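You operate a simulated robot arm through the tools that you are given. There is no shell and no other tool. Be economical: measure what you need, move in short steps, check, and stop when the job is done.

You are at the controls of a simulated two-armed robot. One attempt, no reset.

## Task
Fasten job pad No 47 in the lever binder in place of the old one.
Fine: the old pad goes in the top tray by the aisle; the binder lever ends down.

The check looks at the end state, three seconds after you hand in, the way a careful person would. Anything else that was tipped, shoved, dropped, spilled or broken makes it a failure.

## Robot
Two 7-joint arms with two-finger parallel grippers on one trunk, on a base that drives. Base frame: it is fixed to the floor where the robot stands at the start and does not move with it; the origin is under the middle of the robot, x ahead of it, y to its left, z up. Readings come in cm, degrees, newtons and seconds.
The left shoulder is at the start at [5, 18.7, 111], the right one opposite. With the tool pointing down near the work surface each hand reaches from about 10 to 66 cm from the robot's upright axis, wherever it stands, measured 20 degrees to its own side. Places, roughly: binder lever [60, 20, 80]; page of the lever binder [60, 10, 80]; top tray by the aisle [70, 120, 100]. Payload 3.43 kg a hand.
Tool frame (each hand has its own): the origin (TCP) lies between the finger pads and is the grasp point; the fingertips stand 3 cm ahead of it; z points along the fingers, y is the line along which they close. The gripper opens to 9.4 cm. The fingers are 2.8 cm wide and 1 cm thick; the gripper's body (5 by 9.6 cm) begins 5.5 cm behind the TCP.
Orientation is that of the tool frame in the base frame, as a unit quaternion [w, x, y, z]. With the fingers straight down and closing along the base's y, the tool's x points along the base's -x, its y along +y and its z along -z.

## Interface
- The arms move only by the tool move_arm. It takes "left_increments", "right_increments" or both (then of equal length, played together; a hand with none holds still); each is a list of rows, each a list of 7 numbers: the gripper command, from -1 (fully open) to 1 (shut), values between in proportion, then the shift along the tool's x, y, z in units of 200 mm (1.0 is 200 mm), then the turn, a rotation vector about the tool's x, y, z in units of 180 degrees (1.0 is 180 degrees). In form: [[claw, dx, dy, dz, ax, ay, az], ...]. A call has 1 to 12 rows; each row is the pose to reach, as a shift and turn from the pose commanded when the call began, along the tool's axes at that moment. A call with a number of a shift or a turn outside -1 to 1 is refused whole. Rows are played at 5 a second. More than 5 cm and 8.6 degrees between two rows, or a gripper value outside its range, and nothing of the call is played. Where a pose cannot be reached the arm comes as near as it can. A force on the tool above 40 N (or 10 N above the force at the start of the call, whichever is more), or a blocked arm, ends the call early, and 0.2 s more pass. The fingers move at their own pace (about 15.3 cm/s each) and stop on an object; they squeeze with about 40 N. The grip force told is the motor's: it shows also when the fingers shut on nothing. Time passes only in rows, and 0.2 s behind the last, so rows that repeat a pose let the fingers close. It gives the time, the measured TCP pose, the force on the tool (base axes), the opening and the grip force at its end, in the units of the frame above (readings bear some noise), with the torque about the TCP (base axes, N m) and any sound that the robot's microphone picked up, and new pictures: "views" is both (left out), scene, wrist or none (wrist: the cameras of the hands that moved).
- Cameras (640 x 400 px; columns grow to the right, rows downward): "scene" is now at [14.61, 2.56, 128.08]; the picture's right is [0.27, -0.96, 0.00], its down [-0.47, -0.13, -0.87] and it looks along [0.84, 0.24, -0.49] (base axes); focal length 252 px, centre (320, 200). "left" rides on the left gripper at [7.6, -1.4, -10.2] in its tool frame; the picture's right is [0.18, 0.98, 0.00], its down [-0.75, 0.14, -0.64] and it looks along [-0.63, 0.12, 0.77] (tool axes); focal length 243 px, centre (320, 200). "right" rides on the right gripper at [7.6, 1.4, -10.3] in its tool frame; the picture's right is [-0.18, 0.98, 0.00], its down [-0.75, -0.14, -0.64] and it looks along [-0.63, -0.12, 0.77] (tool axes); focal length 243 px, centre (320, 200). There is no depth. A picture from a camera that has moved, and an enlarged one, comes with that camera's place and axes in the base frame and with its lens.
- raise_lower(by): slides the trunk up (or, below 0, down) by that many cm; the arms and the scene camera ride with it, the base frame stays. It gives what a move gives, with no picture.
- base_move(legs): drives the robot by 1 to 6 legs, each [ahead, left, turn to the left] in cm, cm and degrees, along the robot's own axes; the way and the turn of a leg run together, so that a leg with both is an arc; at most 150 cm and 180 degrees a leg. The arms and the cameras ride along, it lands a little off, and it stops where it bumps. It gives what a move gives, and a new picture of the scene camera.
- head_to(pan, tilt): turns the head with the scene camera to pan (to the left, within 80 degrees either way) and tilt (down, from -29 to 69), counted from straight ahead of the robot. It gives what a move gives, and a new picture of the scene camera.
- zoom(camera, box): a new picture of the part [left, top, right, bottom] of that camera's present view, enlarged. No time passes.
- sign_off(): hands the job in; it is judged then, once.

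Work in short steps. Places have to be worked out from the pictures, the camera data and where the tool is seen: move nearer, look again, correct. Check each grasp and each placing, and mend what went wrong. You have 120 turns and 260 pictures in all, those below and enlarged ones among them. Open the grippers and draw the arms clear of the work before you hand the job in, unless the task says otherwise; then end with one line.

The tools are called after "Request:" as a command line: name --argument value ..., lists and objects as JSON in quotes. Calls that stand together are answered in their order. move_arm: Moves the arms, as the interface text tells. Its arguments: {"type":"object","properties":{"left_increments":{"type":"array","items":{"type":"array","items":{"type":"number"}}},"right_increments":{"type":"array","items":{"type":"array","items":{"type":"number"}}},"views":{"type":"string","enum":["both","scene","wrist","none"]}},"required":[]} The other tools are called the same way: raise_lower (by) slides the trunk up or down; base_move (legs) drives the base; head_to (pan, tilt) turns the head that bears the scene camera; zoom (camera, box) takes an enlarged picture of a part of a camera's view; sign_off () hands the job in.

At the start:

```text
clock: 0.0
left_ee_pos: [39.99, 33.95, 108.33]
left_ee_rot: [0.001, -0.002, 1.0, 0.0]
left_wrist_force: [0.6, 0.1, 0.3]
left_torque: [0.02, 0.02, 0.03]
left_opening: 9.41
left_gripper_force: 0.1
right_ee_pos: [33.43, -6.66, 115.3]
right_ee_rot: [0.0, 0.0, 1.0, -0.001]
right_wrist_force: [0.6, -0.4, -0.3]
right_torque: [0.0, 0.0, 0.03]
right_opening: 9.39
right_gripper_force: 0.0
trunk travel left (down, up): [-32.5, 10.7]
robot x, y, heading: [-0.04, -0.38, -0.2]
head pan, tilt: [15.7, 29.5]
```

scene: 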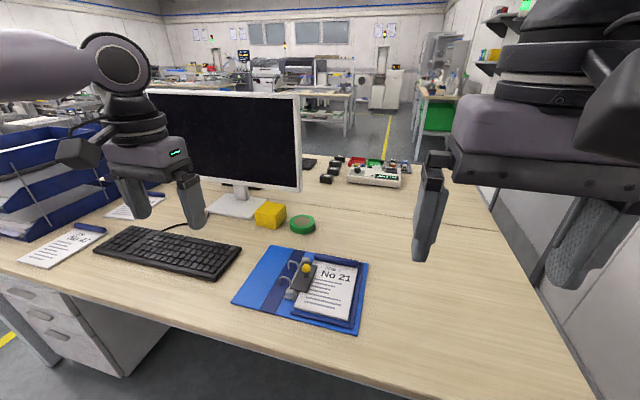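
right: 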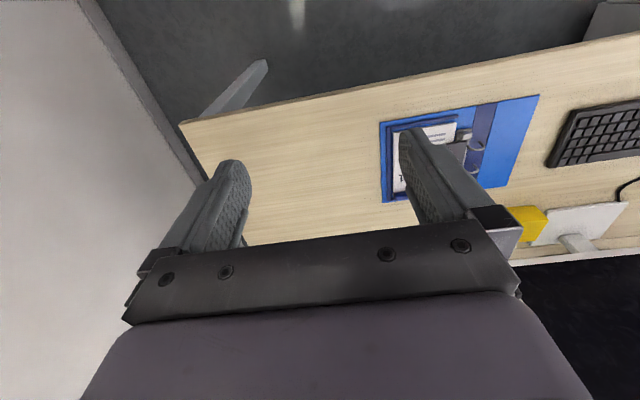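
left: 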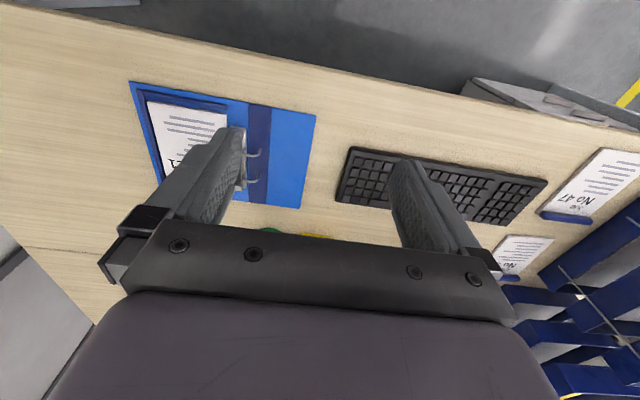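

The scene shows the binder with pad No 21, and two pads on the left near the trays (one reads No 47). I take enlarged views of each.

Request:
zoom --camera "scene" --box '[220, 230, 380, 340]'

Request:
zoom --camera "scene" --box '[0, 120, 220, 280]'

Request:
zoom --camera "left" --box '[480, 130, 640, 300]'

```text
3.64 times, centred on (300, 285) of scene
camera zoom: at [14.61, 2.56, 128.08], right [0.27, -0.96, 0.0], down [-0.47, -0.13, -0.87], along [0.84, 0.24, -0.49], focal length 914 px, centre (393, -109)
```

zoom: 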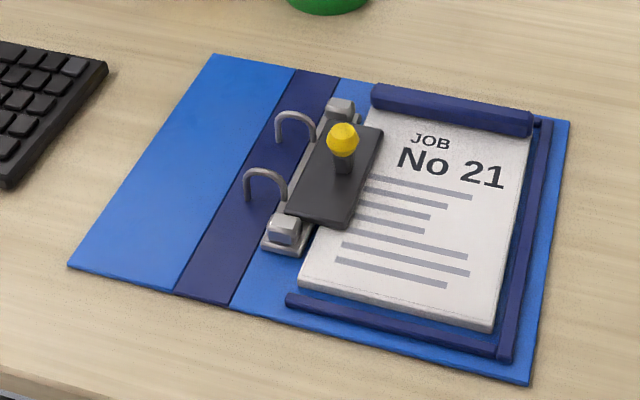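

```text
2.50 times, centred on (110, 200) of scene
camera zoom: at [14.61, 2.56, 128.08], right [0.27, -0.96, 0.0], down [-0.47, -0.13, -0.87], along [0.84, 0.24, -0.49], focal length 629 px, centre (845, 200)
```

zoom: 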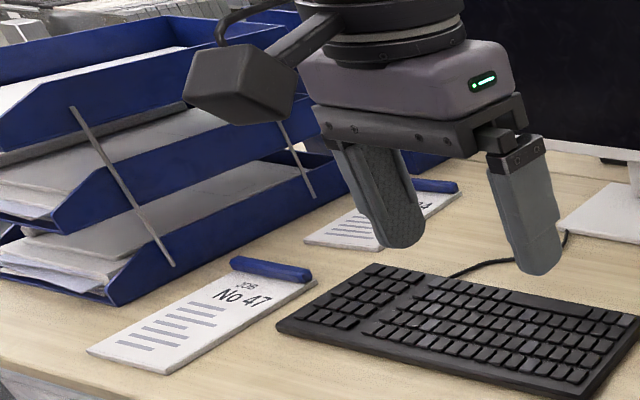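

```text
2.35 times, centred on (560, 215) of left
camera zoom: at [32.29, 32.63, 118.48], right [-0.19, 0.98, 0.0], down [0.75, 0.14, 0.64], along [0.63, 0.12, -0.77], focal length 571 px, centre (-245, 165)
```

zoom: 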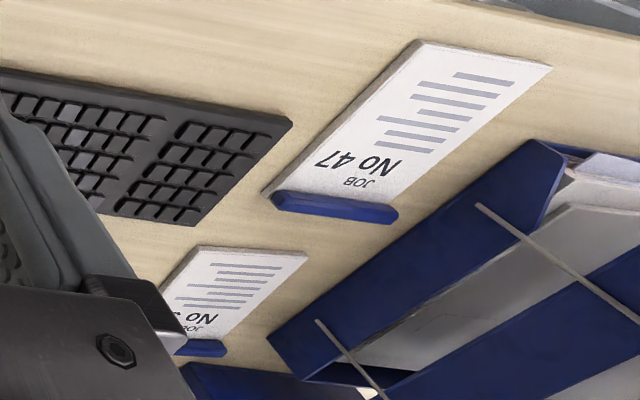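

The new pad (No 47) lies near [55, 85], and the knob of the binder is near [61, 20, 80]. I move the left hand toward the binder to look at its mechanism up close.

Request:
move_arm --left_increments '[[-1, -0.05, -0.2, 0.1, 0, 0, 0], [-1, -0.1, -0.4, 0.2, 0, 0, 0], [-1, -0.15, -0.6, 0.3, 0, 0, 0], [-1, -0.2, -0.7, 0.4, 0, 0, 0], [-1, -0.2, -0.7, 0.4, 0, 0, 0]]' --views "both"

```text
clock: 1.2
left_ee_pos: [43.82, 20.02, 100.45]
left_ee_rot: [0.001, -0.001, 1.0, 0.0]
left_wrist_force: [0.9, 0.4, -0.5]
left_torque: [-0.01, -0.02, -0.03]
left_opening: 9.4
left_gripper_force: 0.0
right_ee_pos: [33.53, -6.57, 115.41]
right_ee_rot: [0.0, 0.0, 1.0, 0.0]
right_wrist_force: [0.6, 0.0, -0.7]
right_torque: [-0.01, 0.05, 0.01]
right_opening: 9.42
right_gripper_force: 0.0
trunk travel left (down, up): [-32.5, 10.7]
robot x, y, heading: [0.14, -0.06, 0.1]
head pan, tilt: [15.7, 29.5]
camera scene: at [14.6, 2.55, 128.08], right [0.27, -0.96, 0.0], down [-0.47, -0.13, -0.87], along [0.84, 0.24, -0.49], focal length 252 px, centre (320, 200)
camera left: at [36.32, 18.62, 110.64], right [-0.19, 0.98, 0.0], down [0.75, 0.14, 0.64], along [0.63, 0.12, -0.77], focal length 243 px, centre (320, 200)
```

scene: 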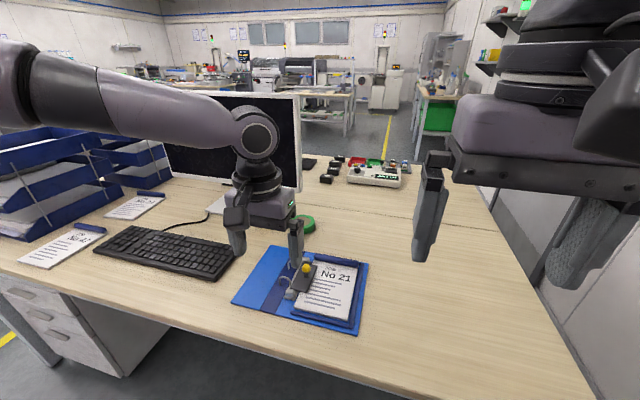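
left: 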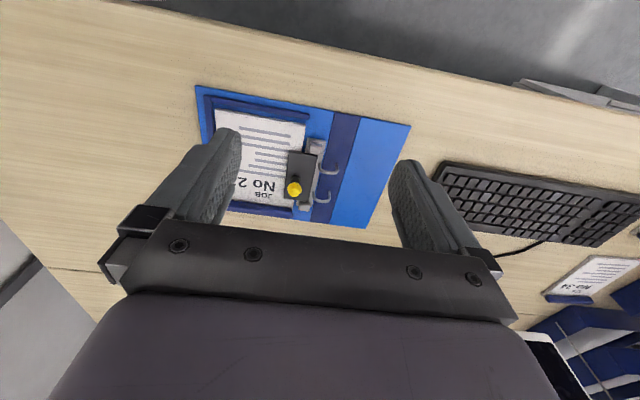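

Enlarge the binder in the left wrist view and the trays in the scene view.

Request:
zoom --camera "left" --box '[190, 70, 420, 240]'

Request:
zoom --camera "scene" --box '[0, 110, 180, 280]'

Request:
zoom --camera "scene" --box '[260, 235, 380, 345]'

```text
2.35 times, centred on (305, 155) of left
camera zoom: at [36.32, 18.62, 110.64], right [-0.19, 0.98, 0.0], down [0.75, 0.14, 0.64], along [0.63, 0.12, -0.77], focal length 571 px, centre (355, 306)
```

zoom: 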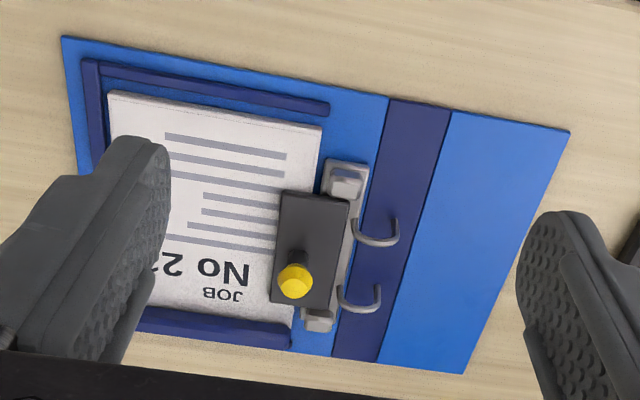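

```text
2.35 times, centred on (90, 195) of scene
camera zoom: at [14.6, 2.55, 128.08], right [0.27, -0.96, 0.0], down [-0.47, -0.13, -0.87], along [0.84, 0.24, -0.49], focal length 592 px, centre (861, 212)
```

zoom: 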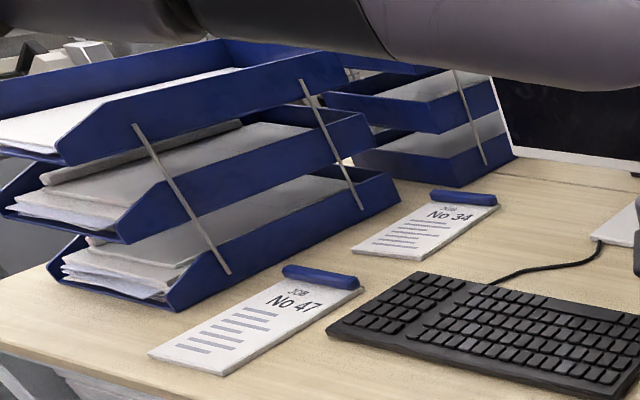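

```text
3.64 times, centred on (320, 290) of scene
camera zoom: at [14.6, 2.55, 128.08], right [0.27, -0.96, 0.0], down [-0.47, -0.13, -0.87], along [0.84, 0.24, -0.49], focal length 914 px, centre (320, -127)
```

zoom: 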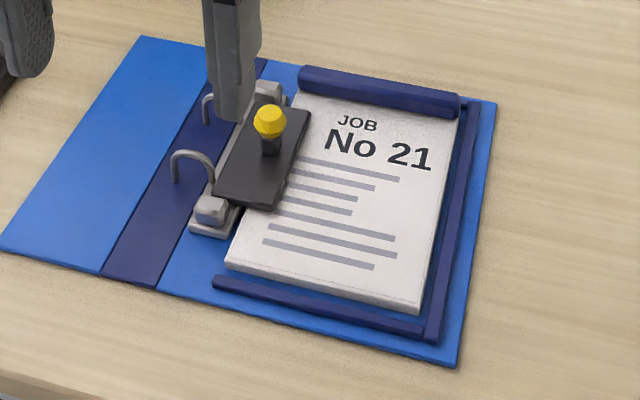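

The binder is axis-aligned (x 49–72, y 4–35, z≈75.7), the knob top is near [58.7, 19, 82.3] on a plate hinged at y≈21, and the pad's blue ridge is at x≈67.5, y 7–19. That ridge is at the edge of reach, so I drive 9 cm ahead (desk edge is around x 42).

Request:
base_move --legs '[[9, 0, 0]]'

```text
clock: 2.3
left_ee_pos: [52.99, 20.14, 100.32]
left_ee_rot: [0.0, 0.0, 1.0, 0.0]
left_wrist_force: [-0.1, 0.5, -0.3]
left_torque: [0.0, -0.01, -0.02]
left_opening: 9.37
left_gripper_force: 0.0
right_ee_pos: [42.56, -6.74, 115.28]
right_ee_rot: [0.001, -0.001, 1.0, 0.0]
right_wrist_force: [0.4, 0.8, 0.2]
right_torque: [0.03, 0.06, -0.02]
right_opening: 9.38
right_gripper_force: 0.0
trunk travel left (down, up): [-32.5, 10.7]
robot x, y, heading: [9.35, -0.16, 0.0]
head pan, tilt: [15.7, 29.5]
camera scene: at [23.74, 2.55, 128.06], right [0.27, -0.96, 0.0], down [-0.48, -0.13, -0.87], along [0.84, 0.24, -0.49], focal length 252 px, centre (320, 200)
```

scene: 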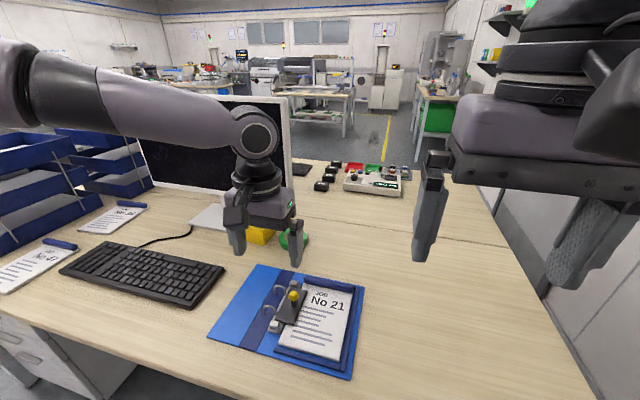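

No bump; the robot is now at x 9.3. I yaw the left hand 90° so the fingers close along x, while moving above the knob.

Request:
move_arm --left_increments '[[-1, -0.026, -0.005, 0.02, 0, 0, 0.0455], [-1, -0.052, -0.01, 0.04, 0, 0, 0.091], [-1, -0.078, -0.015, 0.06, 0, 0, 0.1364], [-1, -0.104, -0.02, 0.08, 0, 0, 0.1818], [-1, -0.13, -0.025, 0.1, 0, 0, 0.2273], [-1, -0.156, -0.03, 0.12, 0, 0, 0.2727], [-1, -0.182, -0.035, 0.14, 0, 0, 0.3182], [-1, -0.208, -0.04, 0.16, 0, 0, 0.3636], [-1, -0.234, -0.045, 0.18, 0, 0, 0.4091], [-1, -0.26, -0.05, 0.2, 0, 0, 0.4545], [-1, -0.285, -0.055, 0.22, 0, 0, 0.5], [-1, -0.285, -0.055, 0.22, 0, 0, 0.5]]' --views "both"

```text
clock: 4.9
left_ee_pos: [58.1, 19.63, 96.22]
left_ee_rot: [0.001, 0.708, 0.707, 0.001]
left_wrist_force: [0.4, 0.4, 0.9]
left_torque: [0.02, 0.01, -0.01]
left_opening: 9.39
left_gripper_force: 0.1
left hand out of reach, approached as far as the arm can: row 10, 11, 12
right_ee_pos: [42.52, -6.72, 115.34]
right_ee_rot: [0.001, 0.0, 1.0, 0.0]
right_wrist_force: [-0.2, 0.9, 0.8]
right_torque: [0.02, -0.01, -0.02]
right_opening: 9.39
right_gripper_force: 0.0
trunk travel left (down, up): [-32.5, 10.7]
robot x, y, heading: [9.29, -0.14, -0.1]
head pan, tilt: [15.7, 29.5]
camera scene: at [23.65, 2.55, 128.08], right [0.27, -0.96, 0.0], down [-0.47, -0.13, -0.87], along [0.84, 0.24, -0.49], focal length 252 px, centre (320, 200)
camera left: at [56.59, 27.3, 106.44], right [0.98, 0.18, 0.0], down [0.14, -0.75, 0.64], along [0.12, -0.63, -0.77], focal length 243 px, centre (320, 200)
```

scene: 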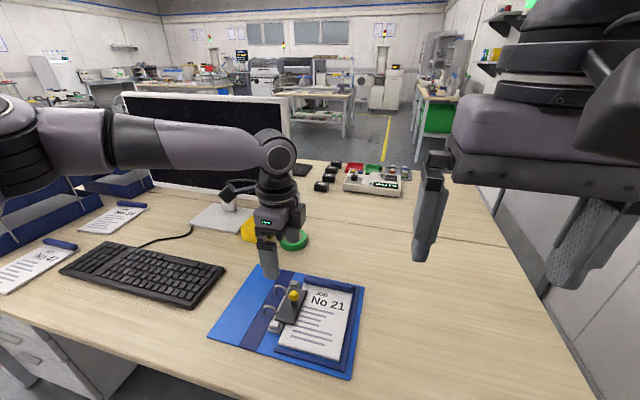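
left: 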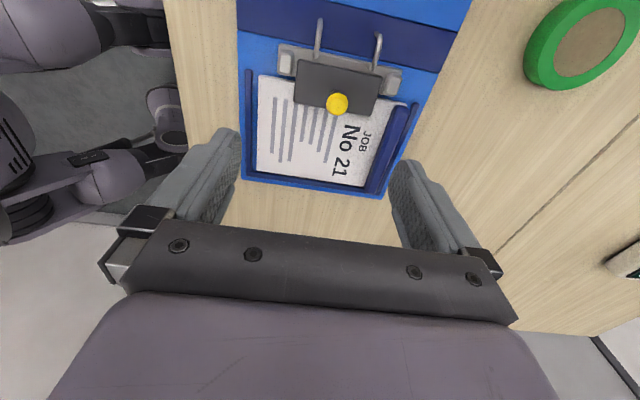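

The knob works out at about [59.4, 19.2, 82]. I go down to a few cm above it and check alignment.

Request:
move_arm --left_increments '[[-1, 0, 0.015, 0.15, 0, 0, 0], [-1, 0, 0.035, 0.3, 0, 0, 0], [-1, 0, 0.035, 0.4, 0, 0, 0], [-1, 0, 0.035, 0.4, 0, 0, 0]]' --views "both"

```text
clock: 5.9
left_ee_pos: [56.96, 21.53, 89.39]
left_ee_rot: [0.001, 0.707, 0.708, 0.001]
left_wrist_force: [0.4, 0.2, 0.5]
left_torque: [0.0, -0.01, 0.0]
left_opening: 9.41
left_gripper_force: 0.2
left hand out of reach, approached as far as the arm can: row 1, 2, 3, 4
right_ee_pos: [42.51, -6.6, 115.39]
right_ee_rot: [-0.001, 0.0, 1.0, 0.001]
right_wrist_force: [-0.6, 0.8, 0.2]
right_torque: [0.0, 0.01, -0.01]
right_opening: 9.4
right_gripper_force: 0.0
trunk travel left (down, up): [-32.5, 10.7]
robot x, y, heading: [9.0, 0.24, -0.0]
head pan, tilt: [15.7, 29.5]
camera scene: at [23.65, 2.54, 128.08], right [0.27, -0.96, 0.0], down [-0.47, -0.13, -0.87], along [0.84, 0.24, -0.49], focal length 252 px, centre (320, 200)
camera left: at [55.47, 29.2, 99.59], right [0.98, 0.18, 0.0], down [0.14, -0.75, 0.64], along [0.12, -0.63, -0.77], focal length 243 px, centre (320, 200)
```

scene: 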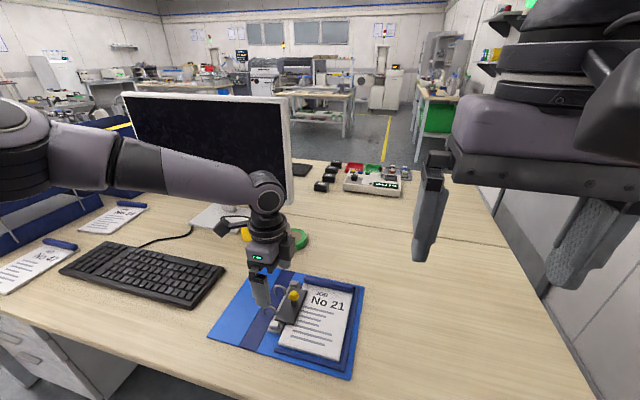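
left: 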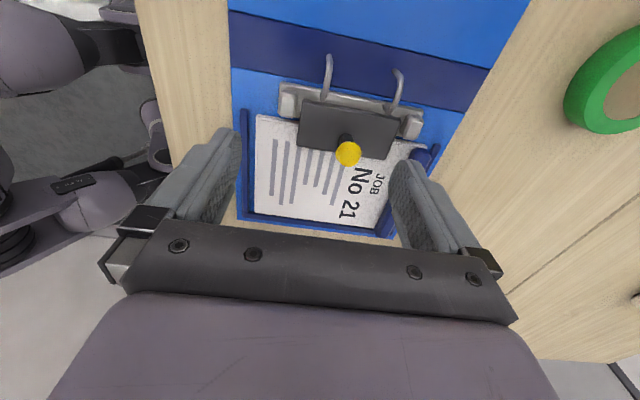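

That yaw direction runs into a joint limit as it descends. I lift and turn the hand back, to try the opposite yaw (fingers still closing along x).

Request:
move_arm --left_increments '[[-1, 0, -0.02, -0.1, 0, 0, -0.0455], [-1, 0, -0.04, -0.2, 0, 0, -0.091], [-1, 0, -0.06, -0.3, 0, 0, -0.1364], [-1, 0, -0.08, -0.4, 0, 0, -0.1818], [-1, 0, -0.1, -0.4, 0, 0, -0.2273], [-1, 0, -0.12, -0.4, 0, 0, -0.2727], [-1, 0, -0.14, -0.4, 0, 0, -0.3182], [-1, 0, -0.16, -0.4, 0, 0, -0.3636], [-1, 0, -0.18, -0.4, 0, 0, -0.4091], [-1, 0, -0.19, -0.4, 0, 0, -0.4545], [-1, 0, -0.2, -0.4, 0, 0, -0.5]]' --views "none"

Request:
move_arm --left_increments '[[-1, -0.01, 0, 0, 0, 0, -0.0455], [-1, -0.02, 0, 0, 0, 0, -0.091], [-1, -0.04, 0, 0, 0, 0, -0.1364], [-1, -0.06, 0, 0.02, 0, 0, -0.1818], [-1, -0.08, 0, 0.04, 0, 0, -0.2273], [-1, -0.1, 0, 0.06, 0, 0, -0.2727], [-1, -0.12, 0, 0.08, 0, 0, -0.3182], [-1, -0.14, 0, 0.1, 0, 0, -0.3636], [-1, -0.16, 0, 0.15, 0, 0, -0.4091], [-1, -0.18, 0, 0.2, 0, 0, -0.4545], [-1, -0.2, 0, 0.2, 0, 0, -0.5], [-1, -0.2, 0, 0.2, 0, 0, -0.5]]' --views "both"

```text
clock: 8.3
left_ee_pos: [52.79, 21.44, 97.36]
left_ee_rot: [0.0, -0.002, 1.0, -0.001]
left_wrist_force: [-0.3, 0.2, -0.1]
left_torque: [0.0, -0.02, 0.03]
left_opening: 9.39
left_gripper_force: 0.1
right_ee_pos: [42.56, -6.67, 115.38]
right_ee_rot: [0.0, 0.0, 1.0, 0.001]
right_wrist_force: [-0.1, 1.0, -0.5]
right_torque: [0.02, 0.0, -0.02]
right_opening: 9.4
right_gripper_force: 0.1
trunk travel left (down, up): [-32.5, 10.7]
robot x, y, heading: [9.36, 0.23, 0.1]
head pan, tilt: [15.7, 29.5]
```

```text
clock: 10.9
left_ee_pos: [56.88, 21.49, 93.49]
left_ee_rot: [0.0, 0.708, -0.706, 0.0]
left_wrist_force: [-0.4, 0.2, 0.4]
left_torque: [-0.01, -0.01, 0.02]
left_opening: 9.41
left_gripper_force: 0.0
right_ee_pos: [42.62, -6.56, 115.39]
right_ee_rot: [-0.001, 0.0, 1.0, 0.0]
right_wrist_force: [-0.5, 0.3, 0.6]
right_torque: [0.0, 0.0, 0.01]
right_opening: 9.4
right_gripper_force: 0.0
trunk travel left (down, up): [-32.5, 10.7]
robot x, y, heading: [9.43, 0.26, -0.1]
head pan, tilt: [15.7, 29.5]
camera scene: at [23.65, 2.55, 128.08], right [0.27, -0.96, 0.0], down [-0.47, -0.13, -0.87], along [0.84, 0.24, -0.49], focal length 252 px, centre (320, 200)
camera left: at [58.32, 13.94, 103.69], right [-0.98, -0.19, 0.0], down [-0.14, 0.75, 0.64], along [-0.12, 0.63, -0.77], focal length 243 px, centre (320, 200)
```

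scene: 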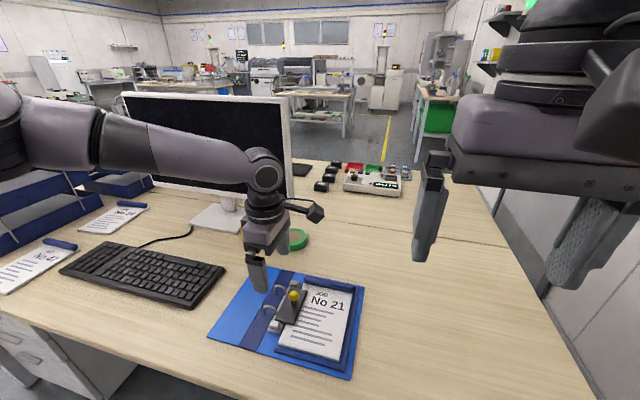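
left: 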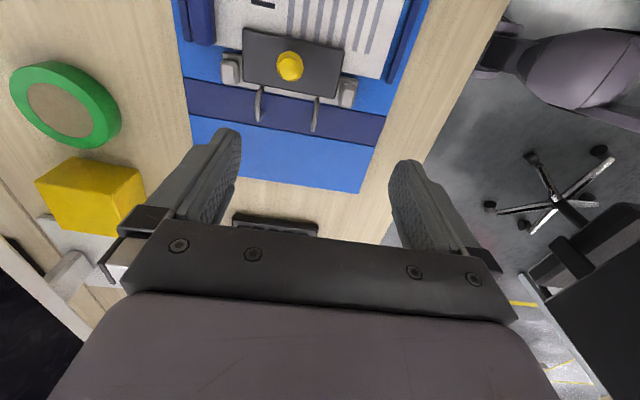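

This yaw is reachable. I go above the knob (≈[59.6, 19, 82]) with a narrower opening.

Request:
move_arm --left_increments '[[-0.1, 0.06, -0.07, 0.12, 0, 0, 0], [-0.1, 0.125, -0.135, 0.24, 0, 0, 0], [-0.1, 0.125, -0.135, 0.38, 0, 0, 0], [-0.1, 0.125, -0.135, 0.38, 0, 0, 0]]' --views "both"

Request:
zoom --camera "scene" --box '[200, 240, 380, 380]'

```text
clock: 11.9
left_ee_pos: [56.52, 22.04, 88.07]
left_ee_rot: [-0.001, 0.708, -0.707, 0.0]
left_wrist_force: [-0.7, -0.4, 0.1]
left_torque: [0.02, -0.03, 0.0]
left_opening: 5.13
left_gripper_force: 0.0
left hand out of reach, approached as far as the arm can: row 1, 2, 3, 4
right_ee_pos: [42.45, -6.64, 115.34]
right_ee_rot: [0.0, 0.0, 1.0, 0.0]
right_wrist_force: [0.5, -0.4, 0.4]
right_torque: [-0.01, -0.01, -0.02]
right_opening: 9.42
right_gripper_force: 0.2
trunk travel left (down, up): [-32.5, 10.7]
robot x, y, heading: [9.15, -0.09, -0.1]
head pan, tilt: [15.7, 29.5]
camera scene: at [23.66, 2.55, 128.07], right [0.27, -0.96, 0.0], down [-0.47, -0.13, -0.87], along [0.84, 0.24, -0.49], focal length 252 px, centre (320, 200)
camera left: at [57.96, 14.42, 98.33], right [-0.98, -0.18, 0.0], down [-0.14, 0.75, 0.64], along [-0.12, 0.63, -0.77], focal length 243 px, centre (320, 200)
```

scene: 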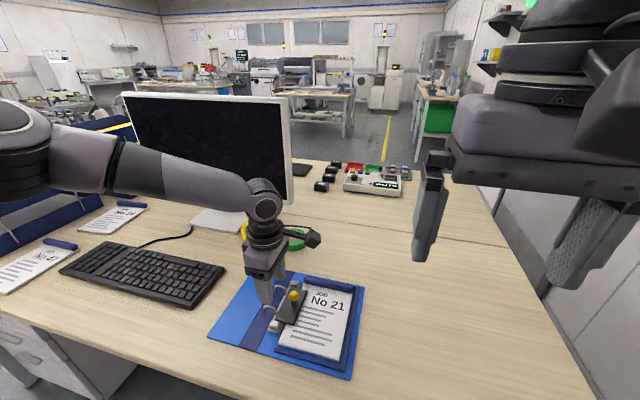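
left: 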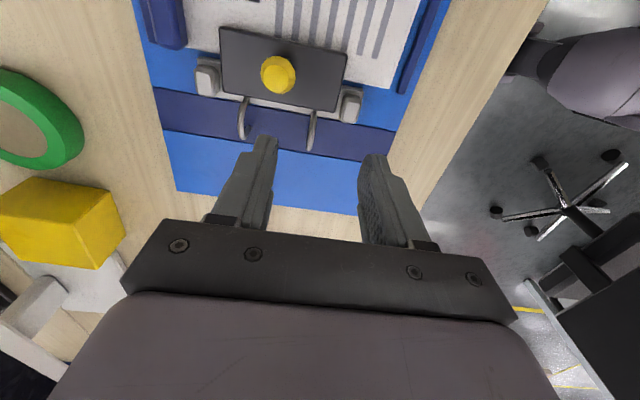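

```text
2.86 times, centred on (290, 310) of scene
camera zoom: at [23.66, 2.55, 128.07], right [0.27, -0.96, 0.0], down [-0.47, -0.13, -0.87], along [0.84, 0.24, -0.49], focal length 718 px, centre (406, -114)
```

zoom: 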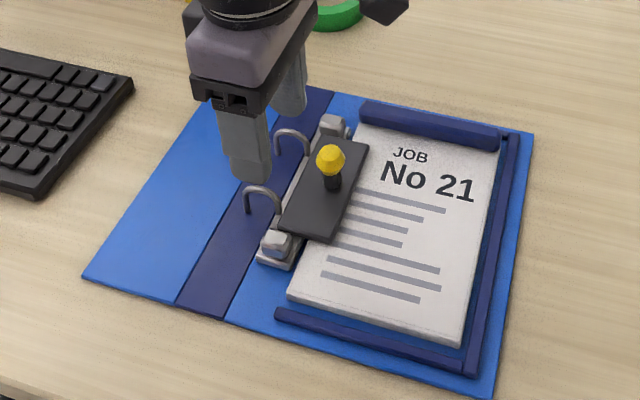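

The limit pulls the hand up and back, so a lower shoulder should help. I raise the hand 15 cm, then lower the trunk by 14 cm.

Request:
move_arm --left_increments '[[-0.1, 0, 0.03, -0.2, 0, 0, 0], [-0.1, 0, 0.06, -0.4, 0, 0, 0], [-0.1, 0, 0.08, -0.6, 0, 0, 0], [-0.1, 0, 0.08, -0.75, 0, 0, 0], [-0.1, 0, 0.08, -0.75, 0, 0, 0]]' --views "none"

Request:
raise_lower --by -14

```text
clock: 13.1
left_ee_pos: [54.96, 21.96, 103.1]
left_ee_rot: [0.0, 0.707, -0.707, 0.0]
left_wrist_force: [0.3, -0.3, -0.4]
left_torque: [-0.03, 0.02, 0.0]
left_opening: 5.18
left_gripper_force: 0.0
right_ee_pos: [42.49, -6.71, 115.38]
right_ee_rot: [0.0, 0.0, 1.0, 0.001]
right_wrist_force: [-0.8, -0.3, 0.0]
right_torque: [0.0, -0.01, 0.0]
right_opening: 9.39
right_gripper_force: 0.1
trunk travel left (down, up): [-32.5, 10.7]
robot x, y, heading: [9.3, 0.09, 0.1]
head pan, tilt: [15.7, 29.5]
```

```text
clock: 14.8
left_ee_pos: [55.04, 22.01, 89.1]
left_ee_rot: [0.0, -0.707, 0.707, 0.0]
left_wrist_force: [-0.5, -0.2, -0.5]
left_torque: [-0.01, -0.02, 0.0]
left_opening: 5.19
left_gripper_force: 0.0
right_ee_pos: [42.44, -6.67, 101.34]
right_ee_rot: [0.0, 0.0, 1.0, 0.0]
right_wrist_force: [0.1, -1.4, 0.5]
right_torque: [-0.04, 0.02, 0.04]
right_opening: 9.38
right_gripper_force: 0.0
trunk travel left (down, up): [-18.5, 24.7]
robot x, y, heading: [8.85, -0.18, 0.0]
head pan, tilt: [15.7, 29.5]
```

Now the shoulder is lower; I move again to just above the knob.

Request:
move_arm --left_increments '[[-0.1, 0.08, -0.12, 0.0, 0, 0, 0], [-0.1, 0.15, -0.23, 0.05, 0, 0, 0], [-0.1, 0.15, -0.23, 0.13, 0, 0, 0], [-0.1, 0.15, -0.23, 0.13, 0, 0, 0]]' --views "both"

Request:
zoom --camera "scene" --box '[200, 240, 380, 380]'

```text
clock: 15.8
left_ee_pos: [58.81, 19.8, 86.43]
left_ee_rot: [0.0, 0.708, -0.707, 0.0]
left_wrist_force: [0.1, 0.7, 0.2]
left_torque: [0.04, -0.02, -0.01]
left_opening: 5.17
left_gripper_force: 0.1
left hand out of reach, approached as far as the arm can: row 2, 3, 4
right_ee_pos: [42.57, -6.67, 101.29]
right_ee_rot: [0.0, 0.001, 1.0, 0.0]
right_wrist_force: [0.0, 0.0, 0.1]
right_torque: [0.01, -0.01, 0.01]
right_opening: 9.38
right_gripper_force: 0.0
trunk travel left (down, up): [-18.5, 24.7]
robot x, y, heading: [9.04, 0.04, -0.4]
head pan, tilt: [15.7, 29.5]
camera scene: at [23.65, 2.55, 114.08], right [0.27, -0.96, 0.0], down [-0.47, -0.13, -0.87], along [0.84, 0.24, -0.49], focal length 252 px, centre (320, 200)
camera left: at [60.23, 12.17, 96.72], right [-0.98, -0.19, 0.0], down [-0.14, 0.75, 0.64], along [-0.12, 0.63, -0.77], focal length 243 px, centre (320, 200)
```

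scene: 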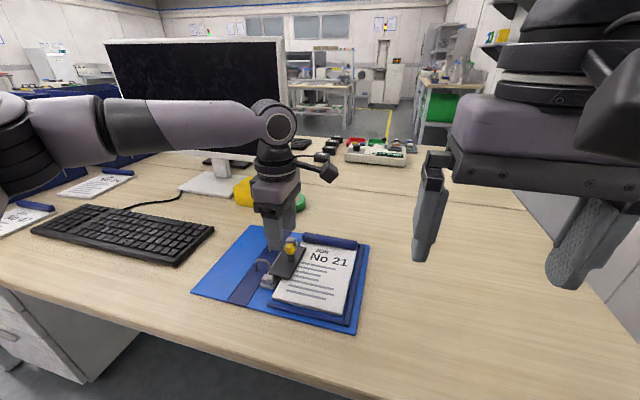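
left: 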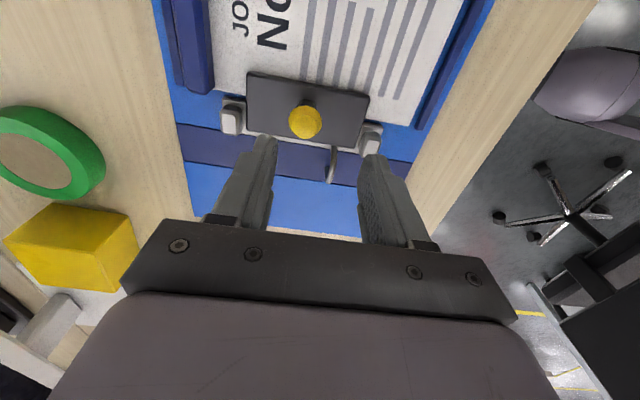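

```text
2.86 times, centred on (290, 310) of scene
camera zoom: at [23.65, 2.55, 114.08], right [0.27, -0.96, 0.0], down [-0.47, -0.13, -0.87], along [0.84, 0.24, -0.49], focal length 718 px, centre (406, -114)
```

zoom: 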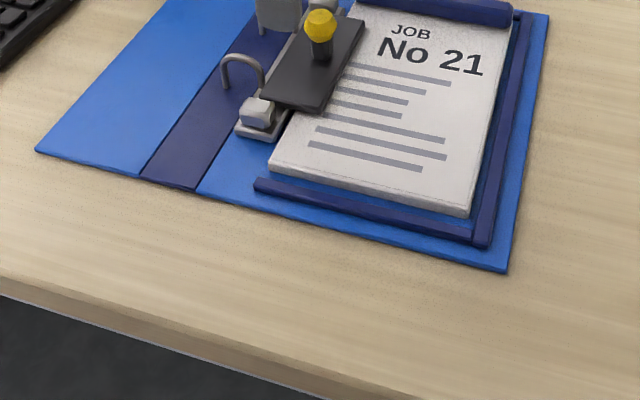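

Still just short. I raise the hand, then drive 8 cm ahead and 6 cm right to bring the binder into comfortable left-arm reach.

Request:
move_arm --left_increments '[[-0.1, 0, 0, -0.2, 0, 0, 0], [-0.1, 0, 0, -0.4, 0, 0, 0], [-0.1, 0, 0, -0.4, 0, 0, 0]]' --views "none"

Request:
base_move --legs '[[0, -6, 0], [8, 0, 0]]'

```text
clock: 16.6
left_ee_pos: [58.31, 20.33, 94.47]
left_ee_rot: [0.0, 0.708, -0.707, 0.002]
left_wrist_force: [0.1, -0.1, -1.1]
left_torque: [-0.01, 0.03, 0.0]
left_opening: 5.17
left_gripper_force: 0.0
left hand out of reach, approached as far as the arm can: row 2, 3
right_ee_pos: [42.49, -6.65, 101.26]
right_ee_rot: [0.001, 0.0, 1.0, 0.0]
right_wrist_force: [0.1, 0.4, -0.9]
right_torque: [-0.01, 0.01, -0.02]
right_opening: 9.37
right_gripper_force: 0.0
trunk travel left (down, up): [-18.5, 24.7]
robot x, y, heading: [8.79, 0.21, 0.0]
head pan, tilt: [15.7, 29.5]
```

```text
clock: 18.4
left_ee_pos: [66.23, 14.15, 94.25]
left_ee_rot: [0.0, 0.709, -0.706, 0.001]
left_wrist_force: [-0.3, 0.6, -1.1]
left_torque: [0.02, 0.0, 0.0]
left_opening: 5.19
left_gripper_force: 0.0
right_ee_pos: [50.42, -12.73, 101.35]
right_ee_rot: [0.0, 0.0, 1.0, 0.0]
right_wrist_force: [-0.1, 0.2, -0.3]
right_torque: [0.0, 0.01, 0.01]
right_opening: 9.4
right_gripper_force: 0.1
trunk travel left (down, up): [-18.5, 24.7]
robot x, y, heading: [17.15, -5.72, 0.2]
head pan, tilt: [15.7, 29.5]
camera scene: at [31.61, -3.54, 114.07], right [0.27, -0.96, 0.0], down [-0.47, -0.13, -0.87], along [0.84, 0.24, -0.49], focal length 252 px, centre (320, 200)
```

scene: 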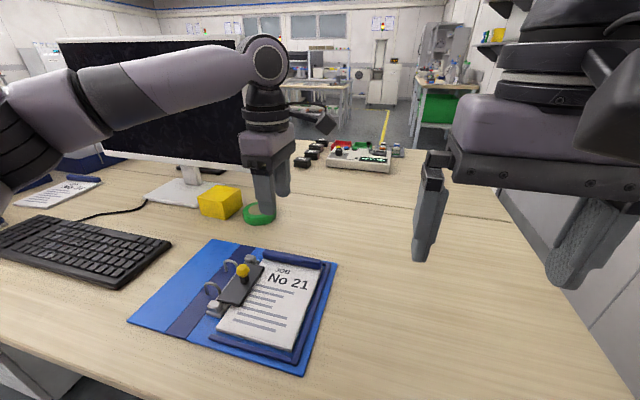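

Hand is now over the pad at [66.2, 14.2]. I move to above the knob and look.

Request:
move_arm --left_increments '[[-0.1, -0.12, 0.16, 0.0, 0, 0, 0], [-0.1, -0.2425, 0.336, 0.05, 0, 0, 0], [-0.1, -0.2425, 0.336, 0.25, 0, 0, 0], [-0.1, -0.2425, 0.336, 0.41, 0, 0, 0], [-0.1, -0.2425, 0.336, 0.41, 0, 0, 0]]' --views "both"

Request:
zoom --camera "scene" --box '[160, 200, 340, 340]'

```text
clock: 19.6
left_ee_pos: [59.6, 18.9, 86.26]
left_ee_rot: [0.0, 0.708, -0.706, 0.001]
left_wrist_force: [-0.8, 0.4, 0.4]
left_torque: [0.02, -0.02, 0.0]
left_opening: 5.17
left_gripper_force: 0.0
right_ee_pos: [50.47, -12.63, 101.3]
right_ee_rot: [0.0, -0.001, 1.0, 0.0]
right_wrist_force: [-0.4, 0.5, 0.2]
right_torque: [0.0, 0.0, 0.02]
right_opening: 9.4
right_gripper_force: 0.1
trunk travel left (down, up): [-18.5, 24.7]
robot x, y, heading: [16.87, -5.76, -0.0]
head pan, tilt: [15.7, 29.5]
camera scene: at [31.59, -3.53, 114.08], right [0.27, -0.96, 0.0], down [-0.47, -0.13, -0.87], along [0.84, 0.24, -0.49], focal length 252 px, centre (320, 200)
camera left: at [61.02, 11.35, 96.44], right [-0.98, -0.19, 0.0], down [-0.14, 0.75, 0.64], along [-0.12, 0.63, -0.77], focal length 243 px, centre (320, 200)
```

scene: 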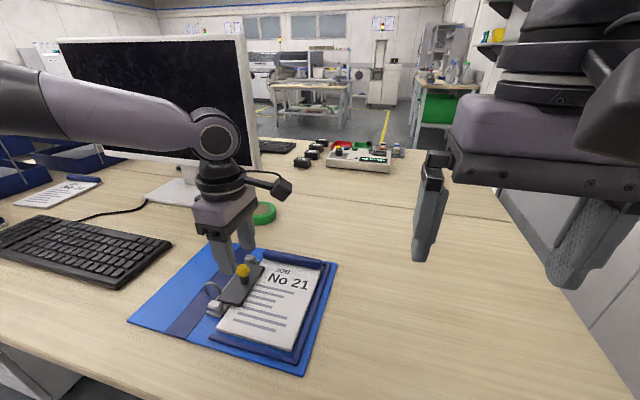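
left: 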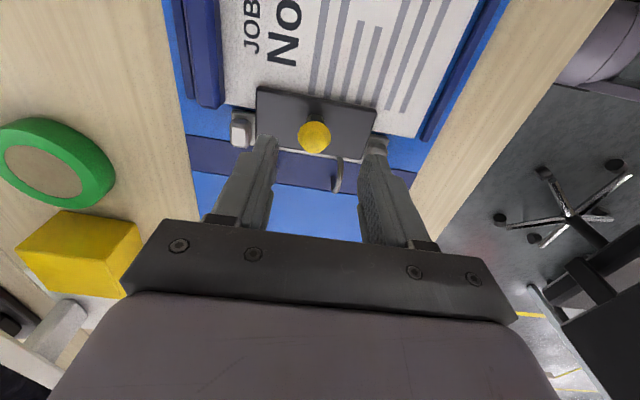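

```text
2.86 times, centred on (250, 270) of scene
camera zoom: at [31.59, -3.53, 114.08], right [0.27, -0.96, 0.0], down [-0.47, -0.13, -0.87], along [0.84, 0.24, -0.49], focal length 718 px, centre (520, 0)
```

zoom: 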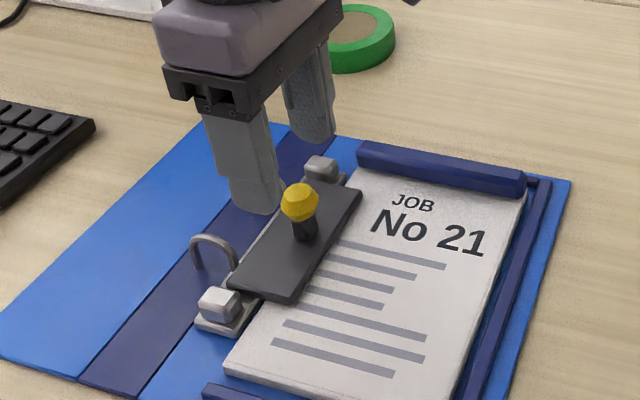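

The knob is centred between the fingers in x and is about 0.6 cm further toward −y (≈18.3). I descend to z≈83.2 and close on it.

Request:
move_arm --left_increments '[[-0.1, 0.03, 0, 0.08, 0, 0, 0], [-0.1, 0.03, 0, 0.152, 0, 0, 0], [1, 0.03, 0, 0.152, 0, 0, 0], [1, 0.03, 0, 0.152, 0, 0, 0], [1, 0.03, 0, 0.152, 0, 0, 0]]' --views "both"

Request:
zoom --camera "scene" --box '[160, 200, 340, 340]'

```text
clock: 20.9
left_ee_pos: [59.9, 18.27, 83.27]
left_ee_rot: [-0.003, 0.707, -0.707, 0.004]
left_wrist_force: [25.8, 1.8, -1.6]
left_torque: [0.05, -0.66, -0.15]
left_opening: 2.31
left_gripper_force: 45.1
right_ee_pos: [50.64, -12.64, 101.26]
right_ee_rot: [-0.001, 0.0, 1.0, 0.0]
right_wrist_force: [0.5, 0.8, -0.6]
right_torque: [-0.03, -0.02, 0.01]
right_opening: 9.43
right_gripper_force: 0.1
trunk travel left (down, up): [-18.5, 24.7]
robot x, y, heading: [16.8, -5.85, 0.1]
head pan, tilt: [15.7, 29.5]
camera scene: at [31.8, -3.53, 114.04], right [0.27, -0.96, 0.0], down [-0.48, -0.13, -0.87], along [0.84, 0.24, -0.49], focal length 252 px, centre (320, 200)
camera left: at [61.34, 10.77, 93.4], right [-0.98, -0.19, -0.01], down [-0.15, 0.75, 0.64], along [-0.11, 0.63, -0.77], focal length 243 px, centre (320, 200)
```

scene: 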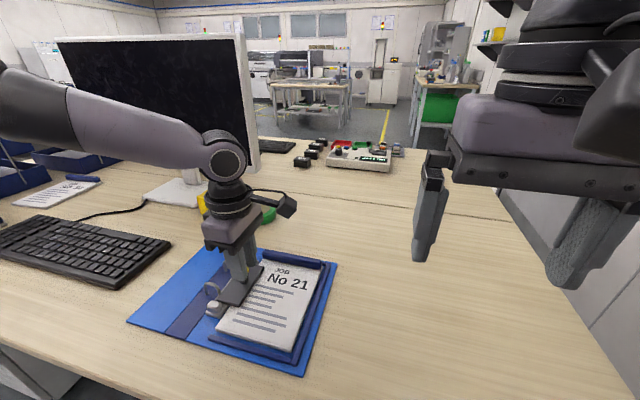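
left: 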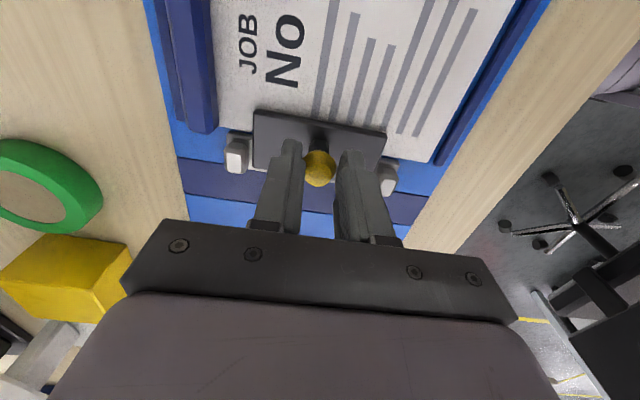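

```text
2.86 times, centred on (250, 270) of scene
camera zoom: at [31.8, -3.53, 114.04], right [0.27, -0.96, 0.0], down [-0.48, -0.13, -0.87], along [0.84, 0.24, -0.49], focal length 718 px, centre (520, 0)
```

zoom: 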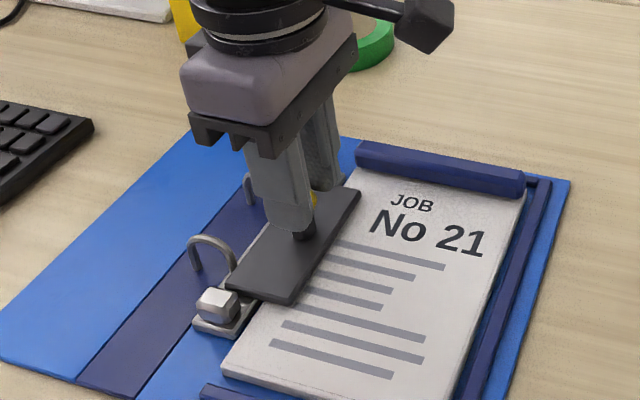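

Gripped at 2.3 cm with the knob between the fingers. Now I move along the hinge arc: left (+y) and slightly up, in small steps, watching forces.

Request:
move_arm --left_increments '[[1, -0.02, -0.015, -0.02, 0, 0, 0], [1, -0.05, -0.015, -0.035, 0, 0, 0], [1, -0.08, -0.015, -0.045, 0, 0, 0], [1, -0.08, -0.015, -0.045, 0, 0, 0]]' --views "scene"

Request:
zoom --camera "scene" --box '[160, 200, 340, 340]'

```text
clock: 21.9
left_ee_pos: [59.63, 19.84, 84.19]
left_ee_rot: [-0.002, 0.708, -0.706, 0.003]
left_wrist_force: [-5.5, -3.0, 27.9]
left_torque: [-0.36, 0.12, -0.04]
left_opening: 0.0
left_gripper_force: 32.8
right_ee_pos: [50.33, -12.87, 101.38]
right_ee_rot: [0.002, 0.0, 1.0, 0.001]
right_wrist_force: [-0.4, 0.1, 0.2]
right_torque: [0.0, 0.04, -0.02]
right_opening: 9.39
right_gripper_force: 0.0
trunk travel left (down, up): [-18.5, 24.7]
robot x, y, heading: [16.83, -5.85, -0.0]
head pan, tilt: [15.7, 29.5]
camera scene: at [31.35, -3.64, 114.17], right [0.27, -0.96, 0.0], down [-0.47, -0.13, -0.87], along [0.84, 0.24, -0.49], focal length 252 px, centre (320, 200)
```

scene: 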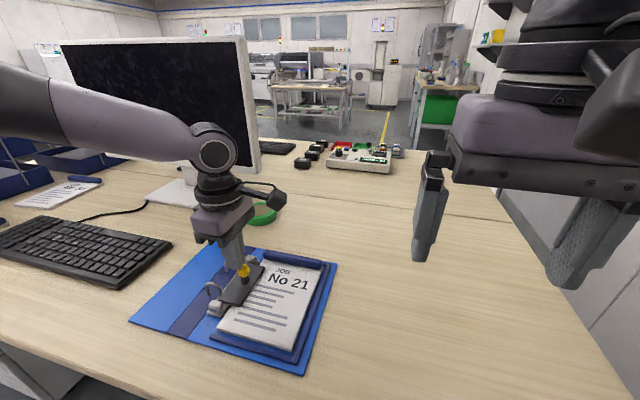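

```text
2.86 times, centred on (250, 270) of scene
camera zoom: at [31.35, -3.64, 114.17], right [0.27, -0.96, 0.0], down [-0.47, -0.13, -0.87], along [0.84, 0.24, -0.49], focal length 718 px, centre (520, 0)
```

zoom: 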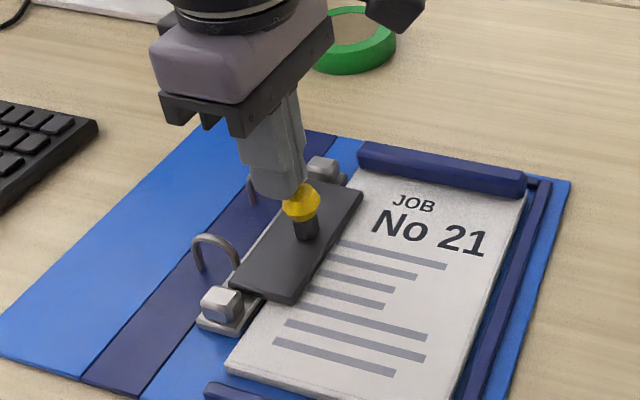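

The fingers slipped off the tapered knob without moving the lever. I lift off, go to the pad side (−y) of the knob, and set the closed fingers beside it to push it over instead.

Request:
move_arm --left_increments '[[1, 0, 0, -0.15, 0, 0, 0], [1, 0.12, 0, -0.15, 0, 0, 0], [1, 0.235, 0, -0.15, 0, 0, 0], [1, 0.235, 0, -0.05, 0, 0, 0], [1, 0.235, 0, 0.045, 0, 0, 0], [1, 0.235, 0, 0.045, 0, 0, 0]]' --views "both"

Request:
zoom --camera "scene" --box '[160, 200, 340, 340]'

```text
clock: 23.2
left_ee_pos: [59.93, 15.26, 83.14]
left_ee_rot: [0.0, 0.707, -0.707, 0.001]
left_wrist_force: [-1.2, -0.5, 0.5]
left_torque: [-0.01, -0.01, -0.02]
left_opening: 0.0
left_gripper_force: 32.9
right_ee_pos: [50.43, -12.68, 101.33]
right_ee_rot: [0.0, 0.0, 1.0, 0.0]
right_wrist_force: [0.9, -0.5, 0.8]
right_torque: [0.03, 0.01, -0.01]
right_opening: 9.38
right_gripper_force: 0.1
trunk travel left (down, up): [-18.5, 24.7]
robot x, y, heading: [17.24, -6.12, -0.0]
head pan, tilt: [15.7, 29.5]
camera scene: at [31.59, -3.54, 114.08], right [0.27, -0.96, 0.0], down [-0.47, -0.13, -0.87], along [0.84, 0.24, -0.49], focal length 252 px, centre (320, 200)
camera left: at [61.35, 7.71, 93.4], right [-0.98, -0.19, 0.0], down [-0.14, 0.75, 0.64], along [-0.12, 0.63, -0.77], focal length 243 px, centre (320, 200)
```

scene: 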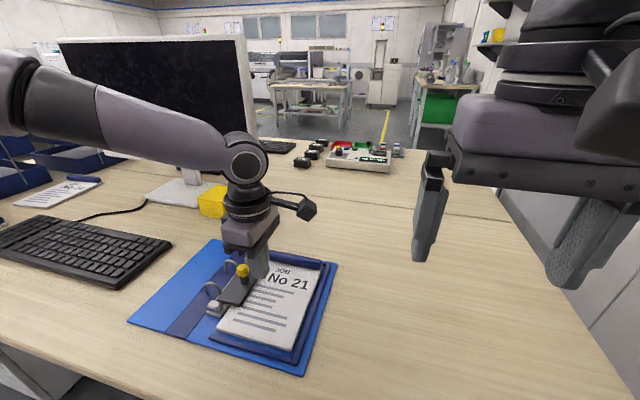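
left: 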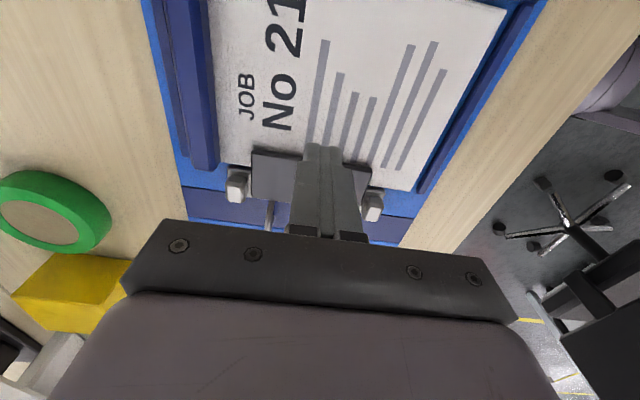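

```text
2.86 times, centred on (250, 270) of scene
camera zoom: at [31.59, -3.54, 114.08], right [0.27, -0.96, 0.0], down [-0.47, -0.13, -0.87], along [0.84, 0.24, -0.49], focal length 718 px, centre (520, 0)
```

zoom: 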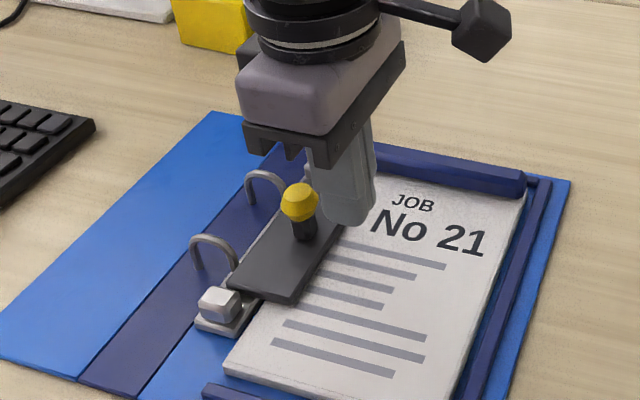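

The closed fingers stand on the pad side of the knob. I push left in small steps with a slight rise.

Request:
move_arm --left_increments '[[1, -0.04, 0, 0, 0, 0, 0], [1, -0.08, 0, 0, 0, 0, 0], [1, -0.12, 0, -0.01, 0, 0, 0], [1, -0.16, 0, -0.025, 0, 0, 0], [1, -0.2, 0, -0.035, 0, 0, 0]]' --views "scene"

Request:
zoom --camera "scene" --box '[160, 200, 340, 340]'

```text
clock: 24.4
left_ee_pos: [59.85, 19.2, 83.7]
left_ee_rot: [0.0, 0.708, -0.706, 0.0]
left_wrist_force: [-0.4, 0.1, -0.1]
left_torque: [0.01, -0.03, -0.02]
left_opening: 0.0
left_gripper_force: 33.2
right_ee_pos: [50.44, -12.76, 101.4]
right_ee_rot: [0.0, 0.0, 1.0, 0.0]
right_wrist_force: [0.5, -0.1, -0.3]
right_torque: [-0.01, -0.01, 0.02]
right_opening: 9.42
right_gripper_force: 0.0
trunk travel left (down, up): [-18.5, 24.7]
robot x, y, heading: [16.85, -6.08, 0.2]
head pan, tilt: [15.7, 29.5]
camera scene: at [31.59, -3.53, 114.07], right [0.27, -0.96, 0.0], down [-0.47, -0.13, -0.87], along [0.84, 0.24, -0.49], focal length 252 px, centre (320, 200)
```

scene: 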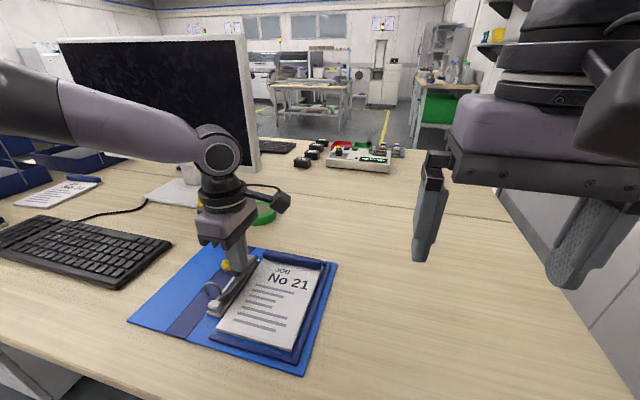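

```text
2.86 times, centred on (250, 270) of scene
camera zoom: at [31.59, -3.53, 114.07], right [0.27, -0.96, 0.0], down [-0.47, -0.13, -0.87], along [0.84, 0.24, -0.49], focal length 718 px, centre (520, 0)
```

zoom: 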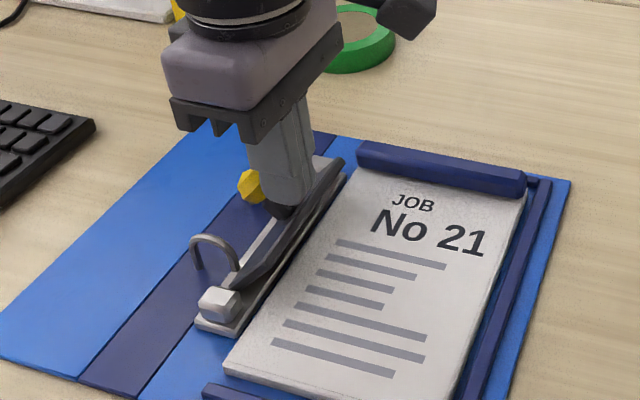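

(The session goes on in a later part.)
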